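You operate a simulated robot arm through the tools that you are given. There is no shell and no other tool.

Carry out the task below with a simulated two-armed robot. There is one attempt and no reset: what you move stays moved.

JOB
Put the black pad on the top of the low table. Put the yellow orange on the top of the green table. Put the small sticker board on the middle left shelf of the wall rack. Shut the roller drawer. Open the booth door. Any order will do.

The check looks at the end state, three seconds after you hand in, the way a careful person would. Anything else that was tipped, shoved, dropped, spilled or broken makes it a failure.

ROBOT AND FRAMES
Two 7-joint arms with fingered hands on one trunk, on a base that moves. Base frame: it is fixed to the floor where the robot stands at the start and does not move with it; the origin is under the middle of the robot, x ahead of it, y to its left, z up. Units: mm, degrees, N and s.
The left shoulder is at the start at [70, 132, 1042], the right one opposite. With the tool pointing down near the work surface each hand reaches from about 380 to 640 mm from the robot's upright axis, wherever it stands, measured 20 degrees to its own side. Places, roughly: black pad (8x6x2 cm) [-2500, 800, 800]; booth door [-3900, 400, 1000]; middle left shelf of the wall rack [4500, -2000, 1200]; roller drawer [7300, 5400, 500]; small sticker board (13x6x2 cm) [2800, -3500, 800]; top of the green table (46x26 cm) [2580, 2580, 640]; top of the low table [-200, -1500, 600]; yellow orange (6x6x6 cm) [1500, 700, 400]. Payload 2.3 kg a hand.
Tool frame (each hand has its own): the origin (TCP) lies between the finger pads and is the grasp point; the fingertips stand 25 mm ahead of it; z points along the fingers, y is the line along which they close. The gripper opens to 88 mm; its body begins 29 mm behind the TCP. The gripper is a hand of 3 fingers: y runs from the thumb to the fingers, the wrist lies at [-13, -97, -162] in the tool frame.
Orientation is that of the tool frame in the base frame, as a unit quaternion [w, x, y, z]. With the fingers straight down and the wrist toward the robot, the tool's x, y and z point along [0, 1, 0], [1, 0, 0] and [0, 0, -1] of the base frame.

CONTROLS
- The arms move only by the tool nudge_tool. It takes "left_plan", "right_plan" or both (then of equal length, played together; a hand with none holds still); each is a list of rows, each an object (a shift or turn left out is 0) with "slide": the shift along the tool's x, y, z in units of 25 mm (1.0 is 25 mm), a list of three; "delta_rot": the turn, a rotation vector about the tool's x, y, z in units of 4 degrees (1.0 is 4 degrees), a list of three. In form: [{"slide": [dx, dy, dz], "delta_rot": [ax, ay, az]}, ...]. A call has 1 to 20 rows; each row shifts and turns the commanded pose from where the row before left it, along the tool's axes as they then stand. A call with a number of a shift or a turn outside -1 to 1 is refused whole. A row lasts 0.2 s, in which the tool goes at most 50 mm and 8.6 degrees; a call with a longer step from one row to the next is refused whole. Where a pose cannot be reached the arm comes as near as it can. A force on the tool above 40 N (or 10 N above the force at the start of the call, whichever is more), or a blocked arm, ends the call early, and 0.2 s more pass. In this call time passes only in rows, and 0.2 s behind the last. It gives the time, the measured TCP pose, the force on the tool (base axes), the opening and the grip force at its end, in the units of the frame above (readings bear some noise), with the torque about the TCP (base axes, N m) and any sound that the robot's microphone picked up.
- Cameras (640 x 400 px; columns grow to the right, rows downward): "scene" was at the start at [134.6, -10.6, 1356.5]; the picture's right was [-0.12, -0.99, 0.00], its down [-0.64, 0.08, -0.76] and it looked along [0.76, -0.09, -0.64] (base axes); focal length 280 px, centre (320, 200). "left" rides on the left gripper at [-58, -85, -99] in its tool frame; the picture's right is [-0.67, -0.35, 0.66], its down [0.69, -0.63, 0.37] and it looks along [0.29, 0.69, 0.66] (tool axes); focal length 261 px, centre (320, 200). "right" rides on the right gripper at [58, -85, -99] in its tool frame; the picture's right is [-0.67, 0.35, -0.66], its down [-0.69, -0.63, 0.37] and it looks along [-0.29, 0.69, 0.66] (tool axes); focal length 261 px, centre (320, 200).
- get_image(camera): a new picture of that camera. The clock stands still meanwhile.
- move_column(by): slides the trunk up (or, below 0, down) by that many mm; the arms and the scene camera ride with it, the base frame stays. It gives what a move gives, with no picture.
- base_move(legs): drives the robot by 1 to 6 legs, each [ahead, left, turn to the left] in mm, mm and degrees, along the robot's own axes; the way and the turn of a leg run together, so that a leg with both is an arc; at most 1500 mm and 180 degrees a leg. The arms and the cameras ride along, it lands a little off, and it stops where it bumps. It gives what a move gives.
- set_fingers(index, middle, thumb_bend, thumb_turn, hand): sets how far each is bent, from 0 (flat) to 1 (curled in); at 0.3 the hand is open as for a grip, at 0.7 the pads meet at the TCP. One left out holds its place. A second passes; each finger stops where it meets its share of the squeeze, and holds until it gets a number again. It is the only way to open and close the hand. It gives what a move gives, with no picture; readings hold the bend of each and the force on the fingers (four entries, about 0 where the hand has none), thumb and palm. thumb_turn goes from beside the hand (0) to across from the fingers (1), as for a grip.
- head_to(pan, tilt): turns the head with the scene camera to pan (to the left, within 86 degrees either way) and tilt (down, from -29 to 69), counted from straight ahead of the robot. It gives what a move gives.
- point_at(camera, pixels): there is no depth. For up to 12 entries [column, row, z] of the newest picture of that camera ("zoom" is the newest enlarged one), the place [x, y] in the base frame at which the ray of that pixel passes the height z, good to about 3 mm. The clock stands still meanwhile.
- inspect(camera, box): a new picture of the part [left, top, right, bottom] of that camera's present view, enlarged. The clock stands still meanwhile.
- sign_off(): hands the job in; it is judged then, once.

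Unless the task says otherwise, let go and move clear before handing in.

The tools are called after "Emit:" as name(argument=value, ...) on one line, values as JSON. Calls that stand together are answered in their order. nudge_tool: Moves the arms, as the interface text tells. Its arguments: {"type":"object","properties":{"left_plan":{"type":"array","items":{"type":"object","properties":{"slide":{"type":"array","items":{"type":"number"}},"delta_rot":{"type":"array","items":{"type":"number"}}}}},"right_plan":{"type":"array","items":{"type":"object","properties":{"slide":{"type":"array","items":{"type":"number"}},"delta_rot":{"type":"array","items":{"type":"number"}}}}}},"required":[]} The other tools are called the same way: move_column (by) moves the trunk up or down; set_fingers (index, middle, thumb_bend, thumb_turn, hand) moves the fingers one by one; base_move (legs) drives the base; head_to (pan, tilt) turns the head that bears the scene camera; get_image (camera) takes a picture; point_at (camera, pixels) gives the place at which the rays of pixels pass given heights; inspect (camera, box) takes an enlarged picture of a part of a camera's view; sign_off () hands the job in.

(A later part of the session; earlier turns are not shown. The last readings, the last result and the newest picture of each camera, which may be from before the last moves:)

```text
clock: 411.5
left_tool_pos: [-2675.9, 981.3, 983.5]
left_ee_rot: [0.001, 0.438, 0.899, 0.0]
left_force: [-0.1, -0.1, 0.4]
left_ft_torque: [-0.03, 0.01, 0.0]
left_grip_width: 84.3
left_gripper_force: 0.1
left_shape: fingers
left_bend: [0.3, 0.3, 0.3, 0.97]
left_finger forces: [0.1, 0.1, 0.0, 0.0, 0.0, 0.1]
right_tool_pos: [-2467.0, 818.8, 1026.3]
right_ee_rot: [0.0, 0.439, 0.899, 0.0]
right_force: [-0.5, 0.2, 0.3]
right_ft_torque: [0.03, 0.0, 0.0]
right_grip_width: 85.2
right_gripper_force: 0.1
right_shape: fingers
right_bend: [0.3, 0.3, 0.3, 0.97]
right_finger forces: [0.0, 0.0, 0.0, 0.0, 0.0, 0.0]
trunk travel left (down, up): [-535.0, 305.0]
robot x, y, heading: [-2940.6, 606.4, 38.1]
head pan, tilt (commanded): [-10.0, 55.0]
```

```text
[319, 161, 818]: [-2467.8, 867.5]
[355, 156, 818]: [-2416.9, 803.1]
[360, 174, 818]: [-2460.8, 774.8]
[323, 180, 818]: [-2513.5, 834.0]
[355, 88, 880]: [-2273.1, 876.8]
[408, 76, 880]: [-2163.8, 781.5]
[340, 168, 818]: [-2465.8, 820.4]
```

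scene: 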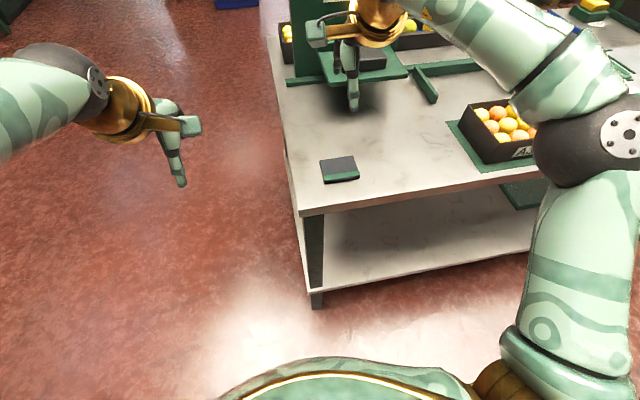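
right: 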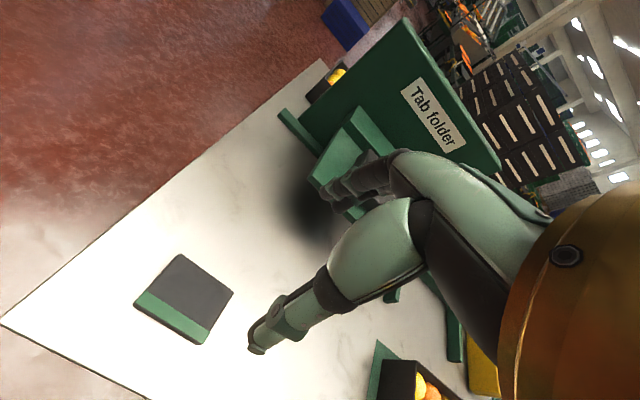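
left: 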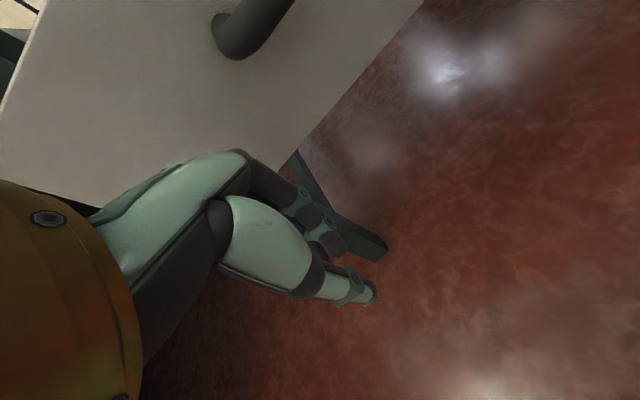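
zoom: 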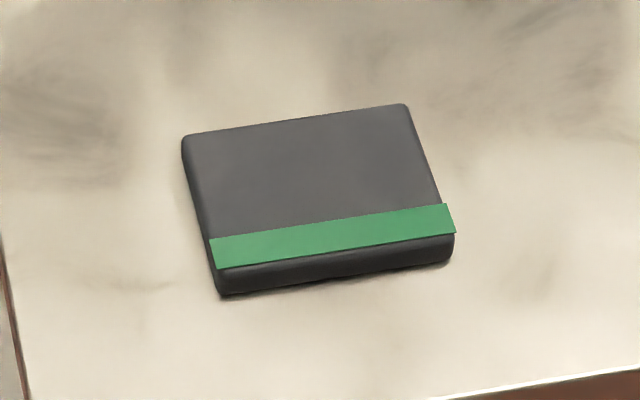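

Averaging both cameras, the pad's centre is at (-2471,818), 4 mm nearer than the tool. I will correct that and lower the hand to about 833.

Emit:
nudge_tool(right_plan=[{"slide": [0.07, -0.16, 0.5]}, {"slide": [0, 0, 1]}, {"slide": [0, 0, 1]}, {"slide": [0, 0, 1]}, {"slide": [0, 0, 1]}, {"slide": [0, 0, 1]}, {"slide": [0, 0, 0.9]}, {"slide": [0, 0, 0.8]}, {"slide": [0, 0, 0.5]}])

Emit:
get_image(camera="right")

Emit:
inspect(camera="scene", box=[280, 110, 440, 210])

```text
clock: 413.7
left_tool_pos: [-2678.6, 978.9, 986.0]
left_ee_rot: [0.002, 0.438, 0.899, 0.002]
left_force: [-0.3, 0.2, 0.0]
left_ft_torque: [-0.03, 0.02, 0.0]
left_grip_width: 84.5
left_gripper_force: 0.0
left_shape: fingers
left_bend: [0.3, 0.3, 0.3, 0.97]
left_finger forces: [0.0, 0.0, 0.0, 0.0, 0.1, 0.0]
right_tool_pos: [-2472.5, 817.6, 841.8]
right_ee_rot: [0.004, 0.439, 0.899, 0.012]
right_force: [-1.7, -1.2, 21.3]
right_ft_torque: [0.28, -0.57, -0.08]
right_grip_width: 86.5
right_gripper_force: 10.8
right_shape: fingers
right_bend: [0.3, 0.3, 0.28, 0.98]
right_finger forces: [0.2, 17.1, 0.0, 0.1, 4.5, 0.1]
trunk travel left (down, up): [-535.0, 305.0]
robot x, y, heading: [-2941.7, 603.6, 37.9]
head pan, tilt (commanded): [-10.0, 55.0]
stopped in row 9 (right hand): the force on the tool passed its limit at 43 N (the readings are from after the stop); the commanded pose is now the measured one
```

```text
taken
```

right: 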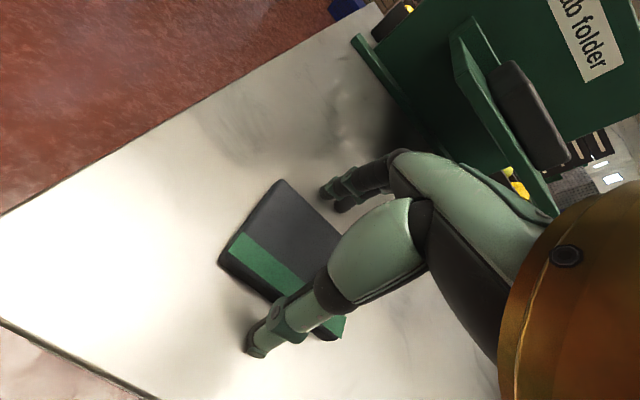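

```text
4.00 times, centred on (360, 160) of scene
```

zoom: 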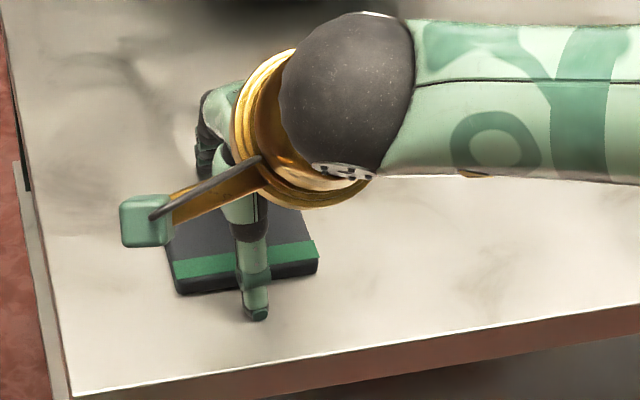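

The fingertips met the table at a tool height of about 842, so this table is near z = 816. I will rise 6 mm to unload, then close on the pad.

Emit:
nudge_tool(right_plan=[{"slide": [0, 0, -0.24]}])

```text
clock: 414.1
left_tool_pos: [-2676.8, 981.5, 984.7]
left_ee_rot: [0.001, 0.438, 0.899, 0.0]
left_force: [0.3, 0.1, 0.4]
left_ft_torque: [0.0, 0.0, 0.0]
left_grip_width: 84.7
left_gripper_force: 0.0
left_shape: fingers
left_bend: [0.3, 0.3, 0.3, 0.97]
left_finger forces: [0.0, 0.1, 0.0, 0.0, 0.1, 0.0]
right_tool_pos: [-2472.3, 818.5, 842.9]
right_ee_rot: [0.001, 0.44, 0.898, 0.007]
right_force: [-1.5, -0.5, 7.7]
right_ft_torque: [0.14, -0.3, -0.02]
right_grip_width: 85.3
right_gripper_force: 4.0
right_shape: fingers
right_bend: [0.3, 0.3, 0.29, 0.98]
right_finger forces: [0.0, 7.2, 0.1, 0.0, 0.4, 0.1]
trunk travel left (down, up): [-535.0, 305.0]
robot x, y, heading: [-2943.0, 604.9, 38.0]
head pan, tilt (commanded): [-10.0, 55.0]
```

Contact still at 843, so I will rise 5 mm more to leave room for the fingers to curl, then close.

Emit:
nudge_tool(right_plan=[{"slide": [0, 0, -0.24]}])

Emit:
set_fingers(hand="right", index=0.5, middle=0.5, thumb_bend=0.5)

Emit:
inspect(camera="right", box=[200, 150, 420, 370])

```text
clock: 414.5
left_tool_pos: [-2673.6, 981.7, 983.5]
left_ee_rot: [0.0, 0.437, 0.9, -0.001]
left_force: [-0.2, -0.1, 0.4]
left_ft_torque: [-0.01, 0.0, 0.01]
left_grip_width: 84.1
left_gripper_force: 0.0
left_shape: fingers
left_bend: [0.3, 0.3, 0.3, 0.97]
left_finger forces: [0.0, 0.0, 0.1, 0.0, 0.1, 0.1]
right_tool_pos: [-2470.4, 819.5, 848.2]
right_ee_rot: [0.002, 0.438, 0.899, 0.004]
right_force: [0.3, 0.4, -0.2]
right_ft_torque: [0.02, 0.0, -0.02]
right_grip_width: 85.4
right_gripper_force: 0.1
right_shape: fingers
right_bend: [0.3, 0.3, 0.3, 0.98]
right_finger forces: [0.0, 0.0, 0.1, 0.0, 0.1, 0.0]
trunk travel left (down, up): [-535.0, 305.0]
robot x, y, heading: [-2941.9, 605.5, 38.2]
head pan, tilt (commanded): [-10.0, 55.0]
```

```text
clock: 415.5
left_tool_pos: [-2675.3, 982.5, 984.0]
left_ee_rot: [0.001, 0.438, 0.899, -0.001]
left_force: [-0.2, 0.4, 0.4]
left_ft_torque: [0.01, 0.04, -0.03]
left_grip_width: 84.2
left_gripper_force: 0.1
left_shape: fingers
left_bend: [0.3, 0.3, 0.3, 0.97]
left_finger forces: [0.1, 0.0, 0.1, 0.0, 0.0, 0.0]
right_tool_pos: [-2470.2, 819.8, 849.0]
right_ee_rot: [0.0, 0.439, 0.899, 0.006]
right_force: [-0.6, 1.2, 0.5]
right_ft_torque: [0.0, 0.01, 0.03]
right_grip_width: 54.4
right_gripper_force: 5.4
right_shape: fingers
right_bend: [0.46, 0.47, 0.44, 0.97]
right_finger forces: [2.8, 2.7, 0.0, 0.1, 5.5, 0.0]
trunk travel left (down, up): [-535.0, 305.0]
robot x, y, heading: [-2943.2, 604.5, 38.2]
head pan, tilt (commanded): [-10.0, 55.0]
```

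```text
1.82 times, centred on (310, 260) of right
```

zoom: 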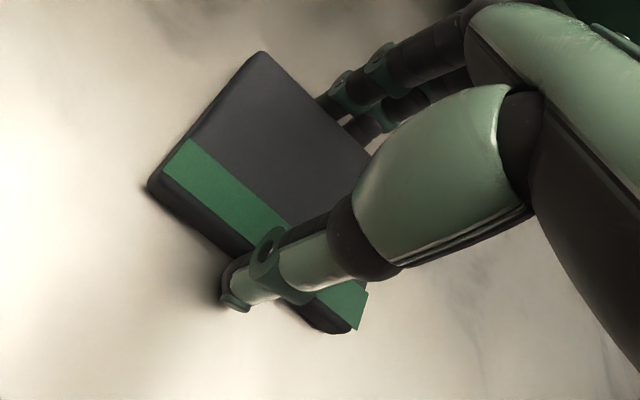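

Both sides are gripped (5.4 N). I will squeeze more firmly and lift 30 mm as a test.

Emit:
set_fingers(hand="right", index=0.6, middle=0.6, thumb_bend=0.6)

Emit:
nudge_tool(right_plan=[{"slide": [0, 0, -0.4]}, {"slide": [0, 0, -0.4]}, {"slide": [0, 0, -0.4]}])

Emit:
get_image(camera="right")

Emit:
inspect(camera="scene", box=[280, 90, 440, 210])

```text
clock: 416.5
left_tool_pos: [-2674.9, 981.3, 984.5]
left_ee_rot: [0.0, 0.439, 0.899, 0.0]
left_force: [0.2, -0.1, 0.3]
left_ft_torque: [0.02, 0.02, 0.02]
left_grip_width: 84.5
left_gripper_force: 0.0
left_shape: fingers
left_bend: [0.3, 0.3, 0.3, 0.97]
left_finger forces: [0.0, 0.0, 0.0, 0.0, 0.0, 0.0]
right_tool_pos: [-2470.5, 818.5, 849.5]
right_ee_rot: [0.001, 0.438, 0.899, 0.007]
right_force: [3.0, 1.6, 4.6]
right_ft_torque: [0.08, -0.22, 0.03]
right_grip_width: 52.6
right_gripper_force: 14.5
right_shape: fingers
right_bend: [0.49, 0.52, 0.43, 0.96]
right_finger forces: [6.9, 10.4, 0.0, 0.1, 12.0, 0.0]
trunk travel left (down, up): [-535.0, 305.0]
robot x, y, heading: [-2938.9, 605.1, 38.2]
head pan, tilt (commanded): [-10.0, 55.0]
```

```text
clock: 417.3
left_tool_pos: [-2675.3, 982.0, 983.9]
left_ee_rot: [0.001, 0.438, 0.899, 0.0]
left_force: [1.0, -0.8, 0.2]
left_ft_torque: [-0.02, -0.01, 0.03]
left_grip_width: 84.2
left_gripper_force: 0.1
left_shape: fingers
left_bend: [0.3, 0.3, 0.3, 0.97]
left_finger forces: [0.1, 0.0, 0.1, 0.0, 0.0, 0.0]
right_tool_pos: [-2469.8, 819.7, 878.8]
right_ee_rot: [0.002, 0.439, 0.899, 0.006]
right_force: [0.0, -0.2, -1.1]
right_ft_torque: [-0.01, 0.0, 0.01]
right_grip_width: 52.8
right_gripper_force: 12.5
right_shape: fingers
right_bend: [0.5, 0.52, 0.43, 0.96]
right_finger forces: [6.4, 6.1, 0.0, 0.0, 12.4, 0.0]
trunk travel left (down, up): [-535.0, 305.0]
robot x, y, heading: [-2942.6, 603.7, 38.0]
head pan, tilt (commanded): [-10.0, 55.0]
```

```text
taken
```

right: 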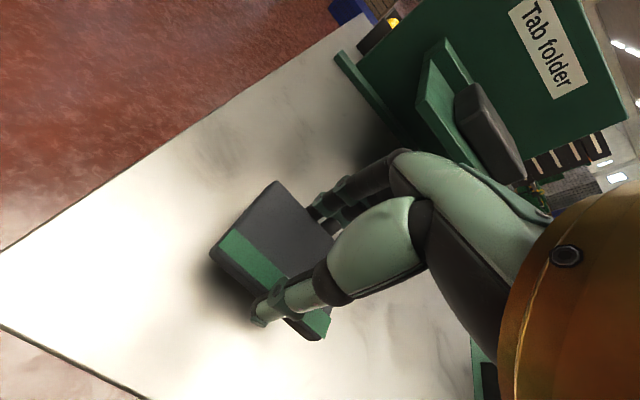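

```text
3.33 times, centred on (360, 150) of scene
```

zoom: 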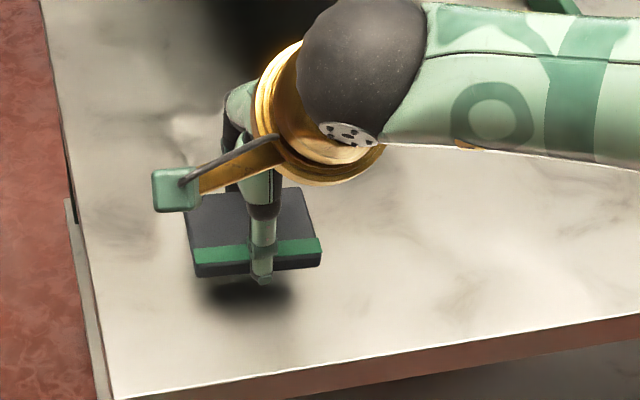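

The pad is held level and firmly. I will raise the trunk, draw the right hand in a little and drive back around the table toward the low table.

Emit:
move_column(by=300)

Emit:
nudge_tool(right_plan=[{"slide": [0, -0.8, -0.5]}, {"slide": [0, -0.8, -0.5]}, {"slide": [0, -0.8, -0.5]}, {"slide": [0, -0.8, -0.5]}, {"slide": [0, -0.8, -0.5]}])

Emit:
base_move(legs=[[199, 347, 0], [606, 288, 0], [862, -521, 0], [0, 0, -88]])

Emit:
head_to(pan=0, tilt=30)

Emit:
get_image(camera="scene")

```text
clock: 420.3
left_tool_pos: [-2673.3, 982.1, 1284.1]
left_ee_rot: [0.0, 0.438, 0.899, -0.001]
left_force: [0.4, -0.8, -0.8]
left_ft_torque: [0.01, -0.01, -0.02]
left_grip_width: 84.5
left_gripper_force: 0.1
left_shape: fingers
left_bend: [0.3, 0.3, 0.3, 0.97]
left_finger forces: [0.0, 0.0, 0.1, 0.0, 0.0, 0.1]
right_tool_pos: [-2470.3, 819.6, 1179.7]
right_ee_rot: [0.002, 0.439, 0.898, 0.006]
right_force: [0.0, -0.1, -1.4]
right_ft_torque: [-0.01, -0.03, 0.01]
right_grip_width: 52.9
right_gripper_force: 12.7
right_shape: fingers
right_bend: [0.5, 0.52, 0.43, 0.96]
right_finger forces: [6.5, 6.1, 0.1, 0.0, 12.5, 0.0]
trunk travel left (down, up): [-835.0, 5.0]
robot x, y, heading: [-2940.9, 605.2, 38.1]
head pan, tilt (commanded): [-10.0, 55.0]
```

```text
clock: 421.5
left_tool_pos: [-2676.2, 982.7, 1283.9]
left_ee_rot: [0.001, 0.438, 0.899, -0.001]
left_force: [-1.0, -1.0, 0.1]
left_ft_torque: [-0.01, 0.01, 0.0]
left_grip_width: 84.1
left_gripper_force: 0.1
left_shape: fingers
left_bend: [0.3, 0.3, 0.3, 0.97]
left_finger forces: [0.0, 0.0, 0.0, 0.0, 0.0, 0.0]
right_tool_pos: [-2551.4, 755.2, 1241.1]
right_ee_rot: [0.001, 0.44, 0.898, 0.006]
right_force: [-0.4, 0.2, -0.1]
right_ft_torque: [0.0, 0.0, 0.01]
right_grip_width: 52.9
right_gripper_force: 12.5
right_shape: fingers
right_bend: [0.5, 0.52, 0.43, 0.96]
right_finger forces: [6.5, 6.1, 0.1, 0.1, 12.5, 0.0]
trunk travel left (down, up): [-835.0, 5.0]
robot x, y, heading: [-2943.3, 604.3, 38.0]
head pan, tilt (commanded): [-10.0, 55.0]
```

```text
clock: 435.8
left_tool_pos: [-1313.7, 1453.4, 1283.3]
left_ee_rot: [0.0, 0.939, 0.345, -0.001]
left_force: [0.0, -0.2, -0.1]
left_ft_torque: [0.03, -0.01, 0.0]
left_grip_width: 84.4
left_gripper_force: 0.1
left_shape: fingers
left_bend: [0.3, 0.3, 0.3, 0.97]
left_finger forces: [0.0, 0.1, 0.0, 0.0, 0.0, 0.0]
right_tool_pos: [-1532.4, 1320.2, 1240.2]
right_ee_rot: [0.005, 0.939, 0.344, 0.004]
right_force: [0.6, -0.2, -1.5]
right_ft_torque: [0.01, 0.02, 0.04]
right_grip_width: 52.6
right_gripper_force: 12.2
right_shape: fingers
right_bend: [0.5, 0.53, 0.43, 0.96]
right_finger forces: [6.3, 5.9, 0.1, 0.0, 12.1, 0.0]
trunk travel left (down, up): [-835.0, 5.0]
robot x, y, heading: [-1701.0, 1703.0, -50.0]
head pan, tilt (commanded): [-10.0, 55.0]
```

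```text
clock: 436.7
left_tool_pos: [-1313.1, 1453.0, 1283.4]
left_ee_rot: [0.0, 0.939, 0.345, -0.001]
left_force: [-0.4, -0.5, 0.0]
left_ft_torque: [-0.01, 0.0, -0.02]
left_grip_width: 84.2
left_gripper_force: 0.0
left_shape: fingers
left_bend: [0.3, 0.3, 0.3, 0.97]
left_finger forces: [0.0, 0.0, 0.1, 0.0, 0.0, 0.1]
right_tool_pos: [-1534.4, 1319.4, 1240.9]
right_ee_rot: [0.005, 0.939, 0.344, 0.003]
right_force: [0.3, -0.1, 0.1]
right_ft_torque: [-0.01, 0.02, 0.02]
right_grip_width: 52.9
right_gripper_force: 12.4
right_shape: fingers
right_bend: [0.5, 0.53, 0.43, 0.96]
right_finger forces: [6.3, 5.8, 0.0, 0.0, 12.1, 0.0]
trunk travel left (down, up): [-835.0, 5.0]
robot x, y, heading: [-1702.7, 1704.6, -50.0]
head pan, tilt (commanded): [0.0, 30.0]
```

```text
taken
```

scene: 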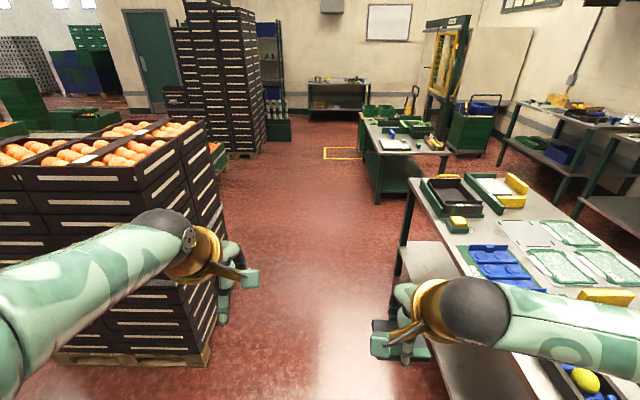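

The lane ahead runs between the crate stack on the left and the table on the right. I will measure both sides before driving through.

Emit:
point_at(camera="scene", pixels=[[210, 358, 0], [228, 265, 0], [398, 275, 0], [447, 395, 0], [210, 358, 50], [405, 195, 800], [262, 150, 0], [376, 205, 0], [445, 155, 600], [365, 120, 600]])

```text
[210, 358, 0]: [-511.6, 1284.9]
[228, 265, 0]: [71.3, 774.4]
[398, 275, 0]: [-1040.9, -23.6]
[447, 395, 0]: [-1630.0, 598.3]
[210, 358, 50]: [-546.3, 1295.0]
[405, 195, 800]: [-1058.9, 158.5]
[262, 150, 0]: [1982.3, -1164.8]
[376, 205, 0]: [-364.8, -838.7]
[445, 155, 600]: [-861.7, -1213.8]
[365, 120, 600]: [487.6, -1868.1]
```

The lane is about 1.25 m wide and I am centred in it. I will drive straight 3.4 m to beside the low table and turn to face it.

Emit:
base_move(legs=[[1200, 0, 0], [1200, 0, 0], [1000, 0, 0], [0, 0, -91]])

Emit:
head_to(pan=0, tilt=45)

Emit:
get_image(camera="scene")

```text
clock: 457.1
left_tool_pos: [236.7, -1270.4, 1283.3]
left_ee_rot: [-0.001, 0.905, -0.425, -0.001]
left_force: [-1.1, 0.3, 0.4]
left_ft_torque: [-0.02, 0.03, -0.01]
left_grip_width: 84.4
left_gripper_force: 0.1
left_shape: fingers
left_bend: [0.3, 0.3, 0.3, 0.97]
left_finger forces: [0.0, 0.0, 0.0, 0.1, 0.0, 0.0]
right_tool_pos: [105.6, -1048.8, 1240.1]
right_ee_rot: [0.006, 0.905, -0.426, -0.001]
right_force: [1.3, 0.3, 0.1]
right_ft_torque: [-0.03, -0.01, 0.01]
right_grip_width: 52.4
right_gripper_force: 12.2
right_shape: fingers
right_bend: [0.5, 0.53, 0.43, 0.96]
right_finger forces: [6.1, 5.6, 0.0, 0.0, 11.8, 0.0]
trunk travel left (down, up): [-835.0, 5.0]
robot x, y, heading: [491.9, -883.4, -140.2]
head pan, tilt (commanded): [0.0, 30.0]
```

```text
clock: 457.8
left_tool_pos: [236.9, -1270.1, 1284.1]
left_ee_rot: [-0.001, 0.905, -0.425, -0.001]
left_force: [-0.5, -0.2, 0.6]
left_ft_torque: [-0.03, 0.0, 0.01]
left_grip_width: 84.5
left_gripper_force: 0.0
left_shape: fingers
left_bend: [0.3, 0.3, 0.3, 0.97]
left_finger forces: [0.0, 0.1, 0.0, 0.0, 0.0, 0.0]
right_tool_pos: [104.9, -1047.4, 1240.2]
right_ee_rot: [0.006, 0.904, -0.427, -0.001]
right_force: [1.0, -0.3, -0.3]
right_ft_torque: [0.0, -0.03, 0.01]
right_grip_width: 52.4
right_gripper_force: 11.5
right_shape: fingers
right_bend: [0.5, 0.53, 0.43, 0.96]
right_finger forces: [6.2, 5.7, 0.0, 0.0, 11.7, 0.1]
trunk travel left (down, up): [-835.0, 5.0]
robot x, y, heading: [491.2, -883.7, -140.3]
head pan, tilt (commanded): [0.0, 45.0]
```

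```text
taken
```

scene: 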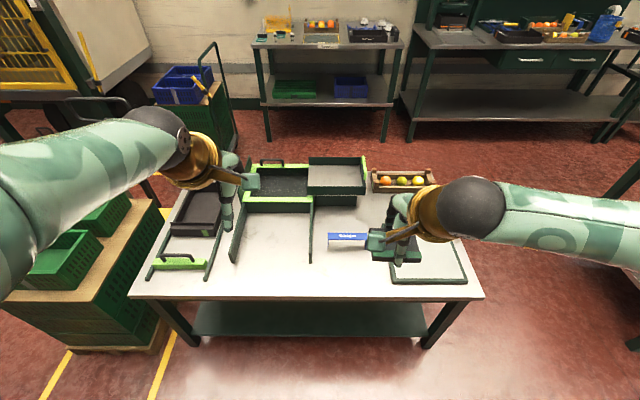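

The low table is ahead with free top surface around (285,265), between the green guides and the white board. I will measure it.

Emit:
inspect(camera="scene", box=[120, 150, 490, 350])

Emit:
point_at(camera="scene", pixels=[[285, 268, 600], [130, 297, 600], [484, 298, 600], [345, 245, 600], [235, 260, 600], [310, 262, 600], [393, 282, 600], [205, 278, 600], [310, 275, 600], [425, 347, 0], [195, 347, 0]])

```text
1.73 times, centred on (305, 250) of scene
```

zoom: 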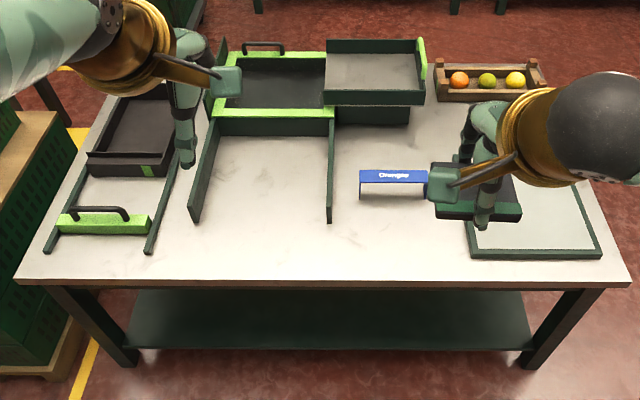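

```text
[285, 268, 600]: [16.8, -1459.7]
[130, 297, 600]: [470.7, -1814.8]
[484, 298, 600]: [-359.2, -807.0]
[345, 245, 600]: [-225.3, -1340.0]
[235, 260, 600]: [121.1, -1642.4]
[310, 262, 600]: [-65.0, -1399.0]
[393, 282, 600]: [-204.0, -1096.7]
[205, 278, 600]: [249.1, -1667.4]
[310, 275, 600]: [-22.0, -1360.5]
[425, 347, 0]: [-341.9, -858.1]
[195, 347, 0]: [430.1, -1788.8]
```

The front strip is free between the guides' ends; I choose (61,-1491), about 110 mm in from the edge and midway between the guides. I will drive to stand square before it and lower the trunk 400 mm.

Emit:
base_move(legs=[[219, 313, 0]])

Emit:
move_column(by=-400)

Emit:
get_image(camera="scene")

```text
clock: 460.2
left_tool_pos: [266.0, -1646.2, 1285.0]
left_ee_rot: [0.001, 0.905, -0.425, 0.0]
left_force: [-0.3, -0.4, 0.7]
left_ft_torque: [-0.04, 0.02, -0.03]
left_grip_width: 84.5
left_gripper_force: 0.0
left_shape: fingers
left_bend: [0.3, 0.3, 0.3, 0.97]
left_finger forces: [0.0, 0.0, 0.1, 0.0, 0.0, 0.1]
right_tool_pos: [134.4, -1424.8, 1240.4]
right_ee_rot: [0.007, 0.905, -0.426, 0.0]
right_force: [0.1, 0.1, -0.2]
right_ft_torque: [0.0, -0.01, -0.02]
right_grip_width: 52.5
right_gripper_force: 11.9
right_shape: fingers
right_bend: [0.5, 0.53, 0.43, 0.96]
right_finger forces: [6.0, 5.7, 0.0, 0.0, 11.8, 0.0]
trunk travel left (down, up): [-835.0, 5.0]
robot x, y, heading: [522.0, -1262.9, -140.4]
head pan, tilt (commanded): [0.0, 45.0]
```

```text
clock: 464.1
left_tool_pos: [265.5, -1649.2, 883.1]
left_ee_rot: [-0.001, 0.905, -0.425, -0.001]
left_force: [-0.5, -0.1, 0.3]
left_ft_torque: [0.03, 0.02, 0.02]
left_grip_width: 84.7
left_gripper_force: 0.1
left_shape: fingers
left_bend: [0.3, 0.3, 0.3, 0.97]
left_finger forces: [0.1, 0.1, 0.0, 0.1, 0.0, 0.1]
right_tool_pos: [134.0, -1426.4, 839.6]
right_ee_rot: [0.006, 0.905, -0.425, 0.0]
right_force: [-0.6, 0.4, -0.8]
right_ft_torque: [-0.05, 0.03, 0.03]
right_grip_width: 52.3
right_gripper_force: 11.6
right_shape: fingers
right_bend: [0.5, 0.53, 0.43, 0.96]
right_finger forces: [6.2, 5.7, 0.1, 0.0, 11.7, 0.0]
trunk travel left (down, up): [-435.0, 405.0]
robot x, y, heading: [521.9, -1263.1, -140.6]
head pan, tilt (commanded): [0.0, 45.0]
```

```text
taken
```

scene: 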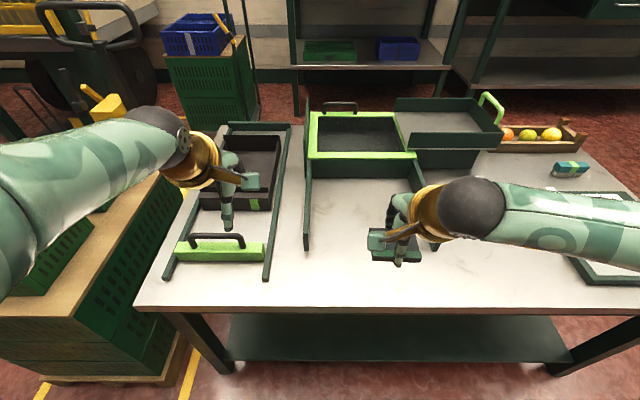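

The left arm clears everything, and the pad is above the table front. I will move the right hand 98 mm forward and lower to about z = 690, then check.

Emit:
nudge_tool(right_plan=[{"slide": [0.04, 0.98, 0]}, {"slide": [0.04, 0.98, 0]}, {"slide": [0.04, 0.98, 0]}, {"slide": [0.02, 0.98, 0]}, {"slide": [0, 0, 1]}, {"slide": [0, 0, 1]}, {"slide": [0, 0, 1]}, {"slide": [0, 0, 1]}, {"slide": [0, 0, 1]}, {"slide": [0, 0, 1]}])

Emit:
get_image(camera="scene")

Emit:
get_image(camera="right")

```text
clock: 466.3
left_tool_pos: [266.4, -1649.3, 881.9]
left_ee_rot: [0.0, 0.905, -0.425, 0.0]
left_force: [-0.5, -0.2, 0.1]
left_ft_torque: [0.01, 0.02, 0.01]
left_grip_width: 84.2
left_gripper_force: 0.1
left_shape: fingers
left_bend: [0.3, 0.3, 0.3, 0.97]
left_finger forces: [0.0, 0.0, 0.0, 0.1, 0.0, 0.0]
right_tool_pos: [60.0, -1495.2, 691.6]
right_ee_rot: [0.006, 0.905, -0.426, -0.001]
right_force: [0.3, -0.4, -0.3]
right_ft_torque: [0.01, 0.02, 0.02]
right_grip_width: 52.4
right_gripper_force: 11.5
right_shape: fingers
right_bend: [0.5, 0.53, 0.43, 0.96]
right_finger forces: [6.1, 5.6, 0.0, 0.0, 11.7, 0.1]
trunk travel left (down, up): [-435.0, 405.0]
robot x, y, heading: [526.5, -1262.8, -140.3]
head pan, tilt (commanded): [0.0, 45.0]
```

```text
taken
```

scene: 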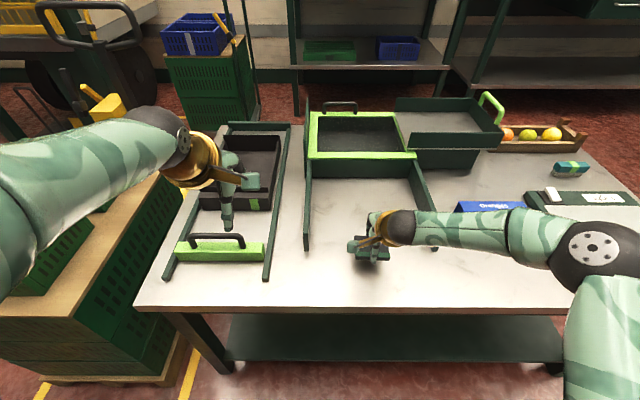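

```text
taken
```

right: 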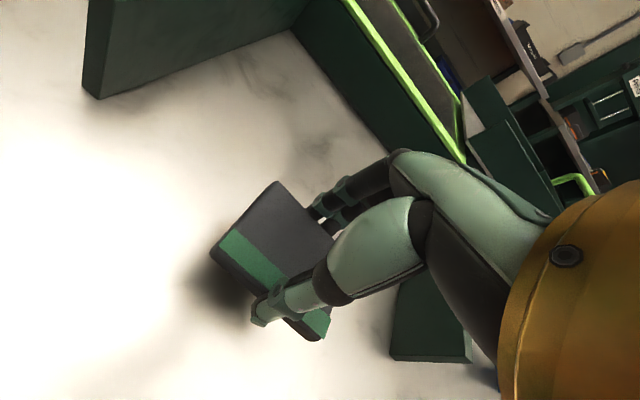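

The pad is between the guides with open surface below. I will lower 30 mm, then continue in small checked steps.

Emit:
nudge_tool(right_plan=[{"slide": [0, 0, 0.4]}, {"slide": [0, 0, 0.4]}, {"slide": [0, 0, 0.4]}])

Emit:
nudge_tool(right_plan=[{"slide": [0, 0, 0.2]}])

Emit:
nudge_tool(right_plan=[{"slide": [0, 0, 0.2]}])

```text
clock: 467.1
left_tool_pos: [264.9, -1649.4, 883.1]
left_ee_rot: [-0.001, 0.905, -0.425, -0.001]
left_force: [0.2, 0.3, -0.3]
left_ft_torque: [-0.02, 0.0, 0.01]
left_grip_width: 84.5
left_gripper_force: 0.0
left_shape: fingers
left_bend: [0.3, 0.3, 0.3, 0.97]
left_finger forces: [0.0, 0.1, 0.0, 0.0, 0.0, 0.0]
right_tool_pos: [58.8, -1494.3, 660.1]
right_ee_rot: [0.006, 0.905, -0.425, -0.001]
right_force: [0.5, -0.5, 0.0]
right_ft_torque: [-0.03, 0.0, -0.02]
right_grip_width: 52.3
right_gripper_force: 11.5
right_shape: fingers
right_bend: [0.5, 0.53, 0.43, 0.96]
right_finger forces: [6.2, 5.6, 0.1, 0.0, 11.6, 0.0]
trunk travel left (down, up): [-435.0, 405.0]
robot x, y, heading: [524.7, -1264.1, -140.4]
head pan, tilt (commanded): [0.0, 45.0]
```

```text
clock: 467.5
left_tool_pos: [266.0, -1649.8, 884.2]
left_ee_rot: [0.0, 0.905, -0.425, -0.001]
left_force: [0.0, -1.0, 0.8]
left_ft_torque: [0.03, -0.01, 0.02]
left_grip_width: 84.7
left_gripper_force: 0.1
left_shape: fingers
left_bend: [0.3, 0.3, 0.3, 0.97]
left_finger forces: [0.0, 0.1, 0.0, 0.1, 0.1, 0.1]
right_tool_pos: [60.3, -1495.7, 655.7]
right_ee_rot: [0.007, 0.904, -0.427, -0.001]
right_force: [0.4, 0.4, -0.9]
right_ft_torque: [-0.04, -0.01, -0.03]
right_grip_width: 52.3
right_gripper_force: 12.0
right_shape: fingers
right_bend: [0.5, 0.53, 0.43, 0.96]
right_finger forces: [6.1, 5.6, 0.1, 0.0, 11.6, 0.0]
trunk travel left (down, up): [-435.0, 405.0]
robot x, y, heading: [523.1, -1265.2, -140.4]
head pan, tilt (commanded): [0.0, 45.0]
```

```text
clock: 467.9
left_tool_pos: [266.6, -1649.7, 882.9]
left_ee_rot: [-0.001, 0.905, -0.426, -0.001]
left_force: [-0.8, 0.5, 0.0]
left_ft_torque: [-0.02, -0.02, -0.02]
left_grip_width: 84.4
left_gripper_force: 0.0
left_shape: fingers
left_bend: [0.3, 0.3, 0.3, 0.97]
left_finger forces: [0.0, 0.1, 0.1, 0.0, 0.1, 0.0]
right_tool_pos: [59.6, -1494.1, 650.6]
right_ee_rot: [0.006, 0.905, -0.426, -0.001]
right_force: [-0.1, -1.0, -0.2]
right_ft_torque: [0.0, 0.01, 0.03]
right_grip_width: 52.1
right_gripper_force: 11.8
right_shape: fingers
right_bend: [0.5, 0.53, 0.43, 0.96]
right_finger forces: [6.1, 5.6, 0.1, 0.0, 11.5, 0.0]
trunk travel left (down, up): [-435.0, 405.0]
robot x, y, heading: [521.9, -1265.9, -140.5]
head pan, tilt (commanded): [0.0, 45.0]
```

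No contact yet at 650. Continuing in 4–5 mm steps.

Emit:
nudge_tool(right_plan=[{"slide": [0, 0, 0.2]}])

Emit:
nudge_tool(right_plan=[{"slide": [0, 0, 0.16]}])

```text
clock: 468.3
left_tool_pos: [267.8, -1647.6, 885.1]
left_ee_rot: [0.0, 0.905, -0.425, -0.002]
left_force: [0.0, -0.2, -0.1]
left_ft_torque: [0.02, 0.02, -0.01]
left_grip_width: 84.5
left_gripper_force: 0.1
left_shape: fingers
left_bend: [0.3, 0.3, 0.3, 0.97]
left_finger forces: [0.2, 0.0, 0.0, 0.1, 0.0, 0.0]
right_tool_pos: [59.8, -1494.2, 650.2]
right_ee_rot: [0.01, 0.904, -0.427, -0.004]
right_force: [-3.4, -0.5, 13.9]
right_ft_torque: [-0.14, 0.36, 0.0]
right_grip_width: 52.1
right_gripper_force: 17.5
right_shape: fingers
right_bend: [0.51, 0.52, 0.43, 0.96]
right_finger forces: [7.0, 16.5, 0.0, 0.1, 11.5, 0.1]
trunk travel left (down, up): [-435.0, 405.0]
robot x, y, heading: [523.7, -1265.9, -140.4]
head pan, tilt (commanded): [0.0, 45.0]
```

```text
clock: 468.7
left_tool_pos: [270.1, -1647.5, 885.6]
left_ee_rot: [0.001, 0.905, -0.425, -0.003]
left_force: [0.0, -0.2, 0.8]
left_ft_torque: [0.0, 0.01, 0.01]
left_grip_width: 84.6
left_gripper_force: 0.1
left_shape: fingers
left_bend: [0.3, 0.3, 0.3, 0.97]
left_finger forces: [0.0, 0.1, 0.0, 0.0, 0.0, 0.0]
right_tool_pos: [60.6, -1493.6, 648.5]
right_ee_rot: [0.011, 0.904, -0.427, -0.004]
right_force: [-7.1, -2.3, 34.6]
right_ft_torque: [-0.32, 0.75, -0.01]
right_grip_width: 52.4
right_gripper_force: 23.5
right_shape: fingers
right_bend: [0.5, 0.5, 0.45, 0.96]
right_finger forces: [8.2, 27.9, 0.0, 0.1, 10.5, 0.0]
trunk travel left (down, up): [-435.0, 405.0]
robot x, y, heading: [524.2, -1263.6, -140.6]
head pan, tilt (commanded): [0.0, 45.0]
```

Contact at about z = 650 with 35 N, so I will back off until the load is small.

Emit:
nudge_tool(right_plan=[{"slide": [0, 0, -0.24]}])

```text
clock: 469.1
left_tool_pos: [269.5, -1648.4, 884.2]
left_ee_rot: [0.0, 0.905, -0.424, -0.001]
left_force: [0.5, -0.2, 0.5]
left_ft_torque: [0.01, -0.02, 0.01]
left_grip_width: 84.3
left_gripper_force: 0.1
left_shape: fingers
left_bend: [0.3, 0.3, 0.3, 0.97]
left_finger forces: [0.0, 0.0, 0.0, 0.1, 0.0, 0.0]
right_tool_pos: [62.5, -1492.8, 649.1]
right_ee_rot: [0.006, 0.905, -0.426, -0.002]
right_force: [-5.8, -2.4, 16.7]
right_ft_torque: [-0.26, 0.54, -0.05]
right_grip_width: 52.1
right_gripper_force: 17.9
right_shape: fingers
right_bend: [0.49, 0.49, 0.45, 0.96]
right_finger forces: [8.6, 18.1, 0.0, 0.1, 9.6, 0.0]
trunk travel left (down, up): [-435.0, 405.0]
robot x, y, heading: [522.9, -1263.9, -140.7]
head pan, tilt (commanded): [0.0, 45.0]
```

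Emit:
nudge_tool(right_plan=[{"slide": [0, 0, -0.1]}])

Emit:
inspect(camera="right", box=[180, 150, 420, 370])

Emit:
inspect(camera="scene", box=[290, 190, 460, 310])

```text
clock: 469.5
left_tool_pos: [268.0, -1649.3, 883.8]
left_ee_rot: [-0.001, 0.905, -0.425, -0.001]
left_force: [0.4, 0.5, -0.5]
left_ft_torque: [-0.03, -0.03, -0.01]
left_grip_width: 84.3
left_gripper_force: 0.0
left_shape: fingers
left_bend: [0.3, 0.3, 0.3, 0.97]
left_finger forces: [0.0, 0.0, 0.1, 0.1, 0.0, 0.0]
right_tool_pos: [60.7, -1494.1, 650.3]
right_ee_rot: [0.005, 0.905, -0.426, 0.0]
right_force: [-1.8, 0.0, 5.2]
right_ft_torque: [-0.12, 0.2, 0.0]
right_grip_width: 52.2
right_gripper_force: 14.3
right_shape: fingers
right_bend: [0.49, 0.51, 0.45, 0.96]
right_finger forces: [7.0, 10.5, 0.0, 0.1, 11.8, 0.0]
trunk travel left (down, up): [-435.0, 405.0]
robot x, y, heading: [520.5, -1260.2, -140.4]
head pan, tilt (commanded): [0.0, 45.0]
```

```text
1.82 times, centred on (300, 260) of right
```

zoom: 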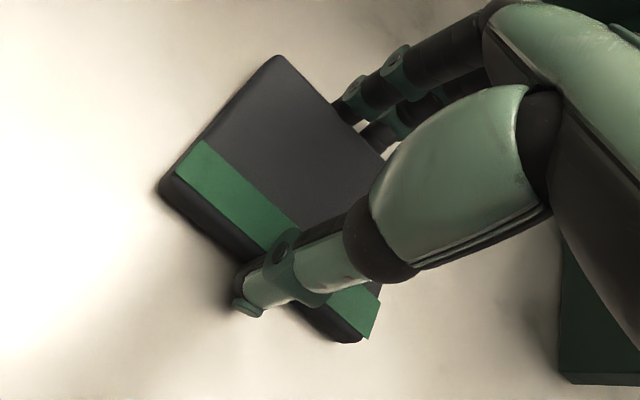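

```text
3.33 times, centred on (375, 250) of scene
```

zoom: 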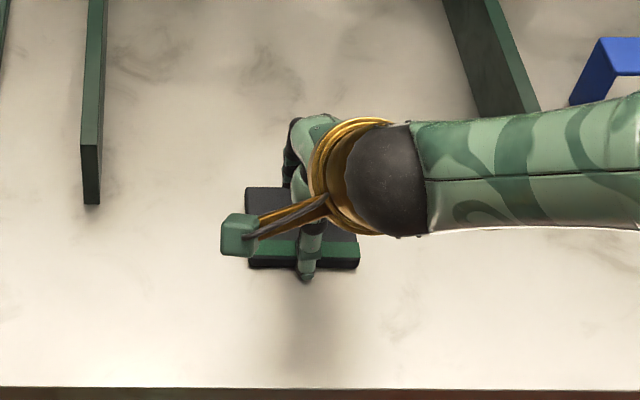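

The pad rests on the table, well clear of both guides, with only 5 N of load. I will open the fingers gently.

Emit:
set_fingers(hand="right", index=0.42, middle=0.43, thumb_bend=0.38)

Emit:
set_fingers(hand="right", index=0.27, middle=0.27, thumb_bend=0.27)

Emit:
nudge_tool(right_plan=[{"slide": [0, 0, -0.4]}, {"slide": [0, 0, -0.6]}, {"slide": [0, 0, -1]}, {"slide": [0, 0, -1]}, {"slide": [0, 0, -1]}, {"slide": [0, 0, -1]}, {"slide": [0, 0, -1]}, {"slide": [0, 0, -1]}, {"slide": [0, 0, -1]}])

Emit:
get_image(camera="scene")

Emit:
get_image(camera="right")

```text
clock: 470.5
left_tool_pos: [266.8, -1648.7, 883.4]
left_ee_rot: [-0.001, 0.905, -0.425, -0.001]
left_force: [-0.3, -0.4, 0.7]
left_ft_torque: [-0.01, -0.01, 0.0]
left_grip_width: 84.6
left_gripper_force: 0.1
left_shape: fingers
left_bend: [0.3, 0.3, 0.3, 0.97]
left_finger forces: [0.0, 0.0, 0.0, 0.0, 0.0, 0.0]
right_tool_pos: [59.7, -1494.8, 650.8]
right_ee_rot: [0.006, 0.905, -0.426, -0.001]
right_force: [0.0, -0.4, -0.7]
right_ft_torque: [-0.02, -0.04, 0.02]
right_grip_width: 63.3
right_gripper_force: 0.5
right_shape: fingers
right_bend: [0.42, 0.43, 0.38, 0.97]
right_finger forces: [0.0, 0.0, 0.0, 0.0, 0.4, 0.1]
trunk travel left (down, up): [-435.0, 405.0]
robot x, y, heading: [525.3, -1266.4, -140.2]
head pan, tilt (commanded): [0.0, 45.0]
```

```text
clock: 471.5
left_tool_pos: [265.6, -1648.4, 883.8]
left_ee_rot: [0.001, 0.905, -0.425, -0.001]
left_force: [1.0, 0.0, 0.2]
left_ft_torque: [0.01, 0.01, -0.01]
left_grip_width: 84.4
left_gripper_force: 0.0
left_shape: fingers
left_bend: [0.3, 0.3, 0.3, 0.97]
left_finger forces: [0.0, 0.0, 0.0, 0.1, 0.0, 0.0]
right_tool_pos: [60.1, -1494.0, 651.1]
right_ee_rot: [0.006, 0.905, -0.426, -0.001]
right_force: [-0.4, 0.1, -0.4]
right_ft_torque: [-0.03, 0.03, -0.03]
right_grip_width: 90.2
right_gripper_force: 0.1
right_shape: fingers
right_bend: [0.27, 0.27, 0.27, 0.97]
right_finger forces: [0.1, 0.0, 0.1, 0.1, 0.0, 0.0]
trunk travel left (down, up): [-435.0, 405.0]
robot x, y, heading: [521.6, -1264.4, -140.1]
head pan, tilt (commanded): [0.0, 45.0]
```

```text
clock: 473.5
left_tool_pos: [266.0, -1649.5, 883.7]
left_ee_rot: [0.0, 0.906, -0.424, 0.0]
left_force: [0.7, 1.0, -0.3]
left_ft_torque: [-0.02, -0.01, -0.03]
left_grip_width: 84.5
left_gripper_force: 0.1
left_shape: fingers
left_bend: [0.3, 0.3, 0.3, 0.97]
left_finger forces: [0.0, 0.0, 0.1, 0.0, 0.0, 0.0]
right_tool_pos: [60.9, -1491.4, 850.8]
right_ee_rot: [0.005, 0.905, -0.426, 0.0]
right_force: [-0.1, -0.2, 0.3]
right_ft_torque: [-0.02, 0.04, 0.02]
right_grip_width: 90.4
right_gripper_force: 0.0
right_shape: fingers
right_bend: [0.27, 0.27, 0.27, 0.97]
right_finger forces: [0.0, 0.0, 0.0, 0.0, 0.1, 0.0]
trunk travel left (down, up): [-435.0, 405.0]
robot x, y, heading: [520.2, -1263.4, -140.5]
head pan, tilt (commanded): [0.0, 45.0]
```

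```text
taken
```

scene: 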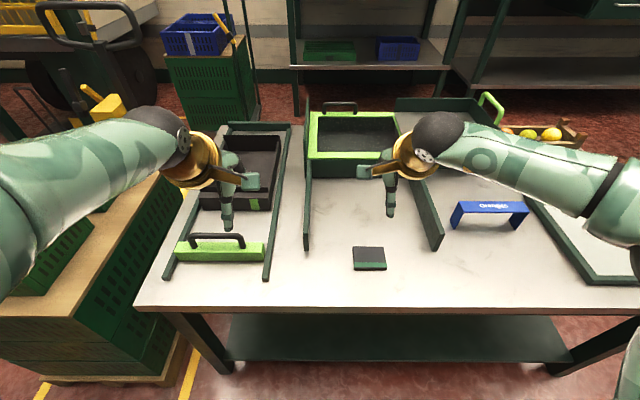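

```text
taken
```

right: 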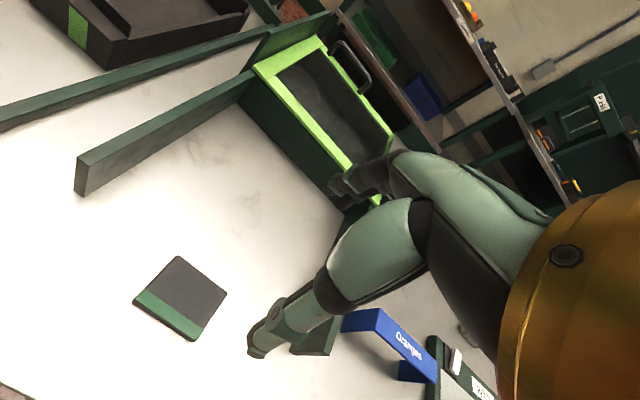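

The pad lies flat on the low table at (369,258), clear of everything. Last job: the booth door. I will raise the arms and drive back round the table, keeping the heading that also faces the booth bench.

Emit:
move_column(by=400)

Emit:
nudge_tool(right_plan=[{"slide": [0, -0.8, -0.3]}, {"slide": [0, -0.8, -0.3]}, {"slide": [0, -0.8, -0.3]}, {"slide": [0, -0.8, -0.3]}, {"slide": [0, -0.8, -0.3]}, {"slide": [0, -0.5, 0]}])

Emit:
base_move(legs=[[-219, -312, 0], [13, -1131, 0], [13, -1131, 0], [14, -1130, 0]])

Emit:
get_image(camera="scene")

```text
clock: 477.3
left_tool_pos: [266.6, -1648.3, 1285.1]
left_ee_rot: [-0.001, 0.905, -0.425, -0.001]
left_force: [0.6, 0.6, 0.3]
left_ft_torque: [-0.01, 0.0, -0.02]
left_grip_width: 84.7
left_gripper_force: 0.2
left_shape: fingers
left_bend: [0.3, 0.3, 0.3, 0.97]
left_finger forces: [0.0, 0.0, 0.1, 0.0, 0.0, 0.1]
right_tool_pos: [61.1, -1492.5, 1250.5]
right_ee_rot: [0.006, 0.905, -0.426, -0.002]
right_force: [-0.9, 0.0, 1.1]
right_ft_torque: [0.01, 0.01, -0.01]
right_grip_width: 90.1
right_gripper_force: 0.1
right_shape: fingers
right_bend: [0.27, 0.27, 0.27, 0.97]
right_finger forces: [0.0, 0.1, 0.0, 0.0, 0.1, 0.0]
trunk travel left (down, up): [-835.0, 5.0]
robot x, y, heading: [521.5, -1263.8, -140.2]
head pan, tilt (commanded): [0.0, 45.0]
```

```text
clock: 478.7
left_tool_pos: [266.2, -1648.2, 1283.8]
left_ee_rot: [0.0, 0.905, -0.425, -0.001]
left_force: [-0.6, -0.6, 0.1]
left_ft_torque: [-0.03, -0.01, 0.02]
left_grip_width: 84.5
left_gripper_force: 0.0
left_shape: fingers
left_bend: [0.3, 0.3, 0.3, 0.97]
left_finger forces: [0.1, 0.0, 0.1, 0.0, 0.0, 0.0]
right_tool_pos: [148.5, -1418.5, 1287.2]
right_ee_rot: [0.007, 0.904, -0.426, -0.001]
right_force: [0.4, 0.3, 0.0]
right_ft_torque: [-0.03, 0.02, -0.03]
right_grip_width: 90.1
right_gripper_force: 0.1
right_shape: fingers
right_bend: [0.27, 0.27, 0.27, 0.97]
right_finger forces: [0.0, 0.0, 0.0, 0.1, 0.1, 0.1]
trunk travel left (down, up): [-835.0, 5.0]
robot x, y, heading: [525.1, -1261.8, -140.1]
head pan, tilt (commanded): [0.0, 45.0]
```

```text
clock: 497.1
left_tool_pos: [-1946.9, 1298.9, 1283.6]
left_ee_rot: [-0.001, 0.905, -0.426, -0.001]
left_force: [0.7, 0.5, 0.4]
left_ft_torque: [0.01, -0.01, 0.03]
left_grip_width: 84.5
left_gripper_force: 0.0
left_shape: fingers
left_bend: [0.3, 0.3, 0.3, 0.97]
left_finger forces: [0.1, 0.0, 0.0, 0.1, 0.0, 0.0]
right_tool_pos: [-2063.8, 1529.4, 1286.5]
right_ee_rot: [0.006, 0.904, -0.427, -0.002]
right_force: [-0.4, 0.2, 0.5]
right_ft_torque: [0.04, 0.04, 0.0]
right_grip_width: 90.4
right_gripper_force: 0.0
right_shape: fingers
right_bend: [0.27, 0.27, 0.27, 0.97]
right_finger forces: [0.0, 0.1, 0.0, 0.0, 0.1, 0.0]
trunk travel left (down, up): [-835.0, 5.0]
robot x, y, heading: [-1688.7, 1684.3, -140.7]
head pan, tilt (commanded): [0.0, 45.0]
```

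```text
taken
```

scene: 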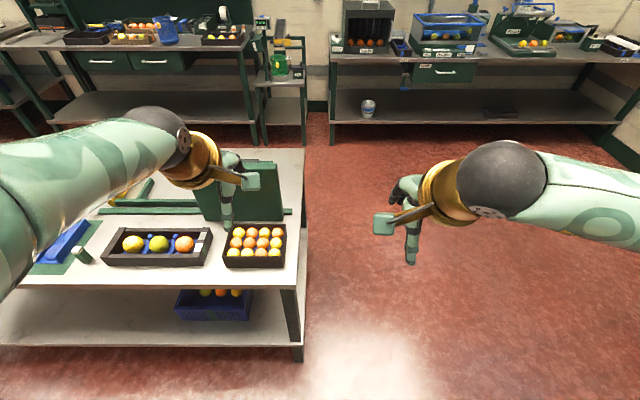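

The way is clear on the right; the booth shows at (370,28) on the back bench. I will drive around the table's far end toward it.

Emit:
base_move(legs=[[400, -477, 0], [812, 46, 0]])

Emit:
head_to(pan=10, tilt=25)

Emit:
get_image(camera="scene")

```text
clock: 504.6
left_tool_pos: [-3153.5, 862.5, 1283.8]
left_ee_rot: [0.001, 0.905, -0.426, -0.001]
left_force: [0.3, 0.7, -0.8]
left_ft_torque: [0.0, 0.0, 0.0]
left_grip_width: 84.0
left_gripper_force: 0.1
left_shape: fingers
left_bend: [0.3, 0.3, 0.3, 0.97]
left_finger forces: [0.1, 0.0, 0.0, 0.0, 0.0, 0.0]
right_tool_pos: [-3272.5, 1091.9, 1287.7]
right_ee_rot: [0.006, 0.904, -0.426, -0.001]
right_force: [-0.8, -0.2, 0.2]
right_ft_torque: [0.0, 0.0, 0.01]
right_grip_width: 90.5
right_gripper_force: 0.1
right_shape: fingers
right_bend: [0.27, 0.27, 0.27, 0.97]
right_finger forces: [0.0, 0.0, 0.0, 0.1, 0.0, 0.1]
trunk travel left (down, up): [-835.0, 5.0]
robot x, y, heading: [-2897.1, 1248.4, -140.3]
head pan, tilt (commanded): [0.0, 45.0]
```

```text
clock: 505.4
left_tool_pos: [-3154.9, 861.1, 1282.9]
left_ee_rot: [-0.001, 0.905, -0.426, -0.001]
left_force: [0.3, -0.7, 0.2]
left_ft_torque: [0.0, 0.01, -0.01]
left_grip_width: 84.5
left_gripper_force: 0.1
left_shape: fingers
left_bend: [0.3, 0.3, 0.3, 0.97]
left_finger forces: [0.0, 0.1, 0.1, 0.0, 0.0, 0.1]
right_tool_pos: [-3272.4, 1090.2, 1286.6]
right_ee_rot: [0.007, 0.904, -0.427, -0.001]
right_force: [0.5, 0.3, -0.8]
right_ft_torque: [0.0, -0.03, 0.0]
right_grip_width: 90.3
right_gripper_force: 0.1
right_shape: fingers
right_bend: [0.27, 0.27, 0.27, 0.97]
right_finger forces: [0.1, 0.0, 0.0, 0.1, 0.1, 0.1]
trunk travel left (down, up): [-835.0, 5.0]
robot x, y, heading: [-2898.6, 1242.9, -140.3]
head pan, tilt (commanded): [10.0, 25.0]
```

```text
taken
```

scene: 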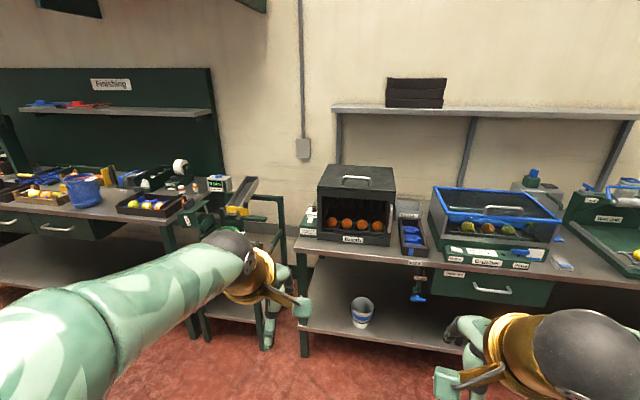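

Emit:
inspect(camera="scene", box=[290, 145, 440, 265])

Emit:
point_at(camera="scene", pixels=[[296, 250, 830], [555, 268, 830], [307, 355, 0], [318, 237, 830], [390, 245, 830], [320, 185, 1080], [395, 190, 1080], [302, 248, 810], [330, 168, 1130], [394, 170, 1130]])

```text
3.33 times, centred on (365, 205) of scene
```

zoom: 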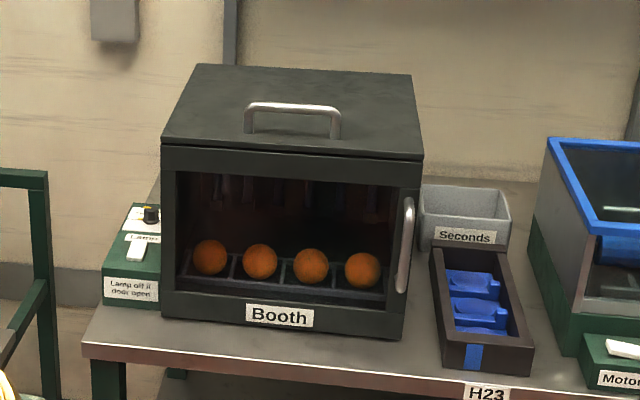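

```text
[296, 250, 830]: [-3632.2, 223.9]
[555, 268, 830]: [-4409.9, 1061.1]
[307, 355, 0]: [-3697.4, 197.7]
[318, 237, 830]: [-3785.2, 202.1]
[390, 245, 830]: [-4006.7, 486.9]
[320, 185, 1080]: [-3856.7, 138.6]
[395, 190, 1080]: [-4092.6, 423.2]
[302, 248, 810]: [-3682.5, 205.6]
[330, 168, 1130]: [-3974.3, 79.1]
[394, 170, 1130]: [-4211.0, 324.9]
```

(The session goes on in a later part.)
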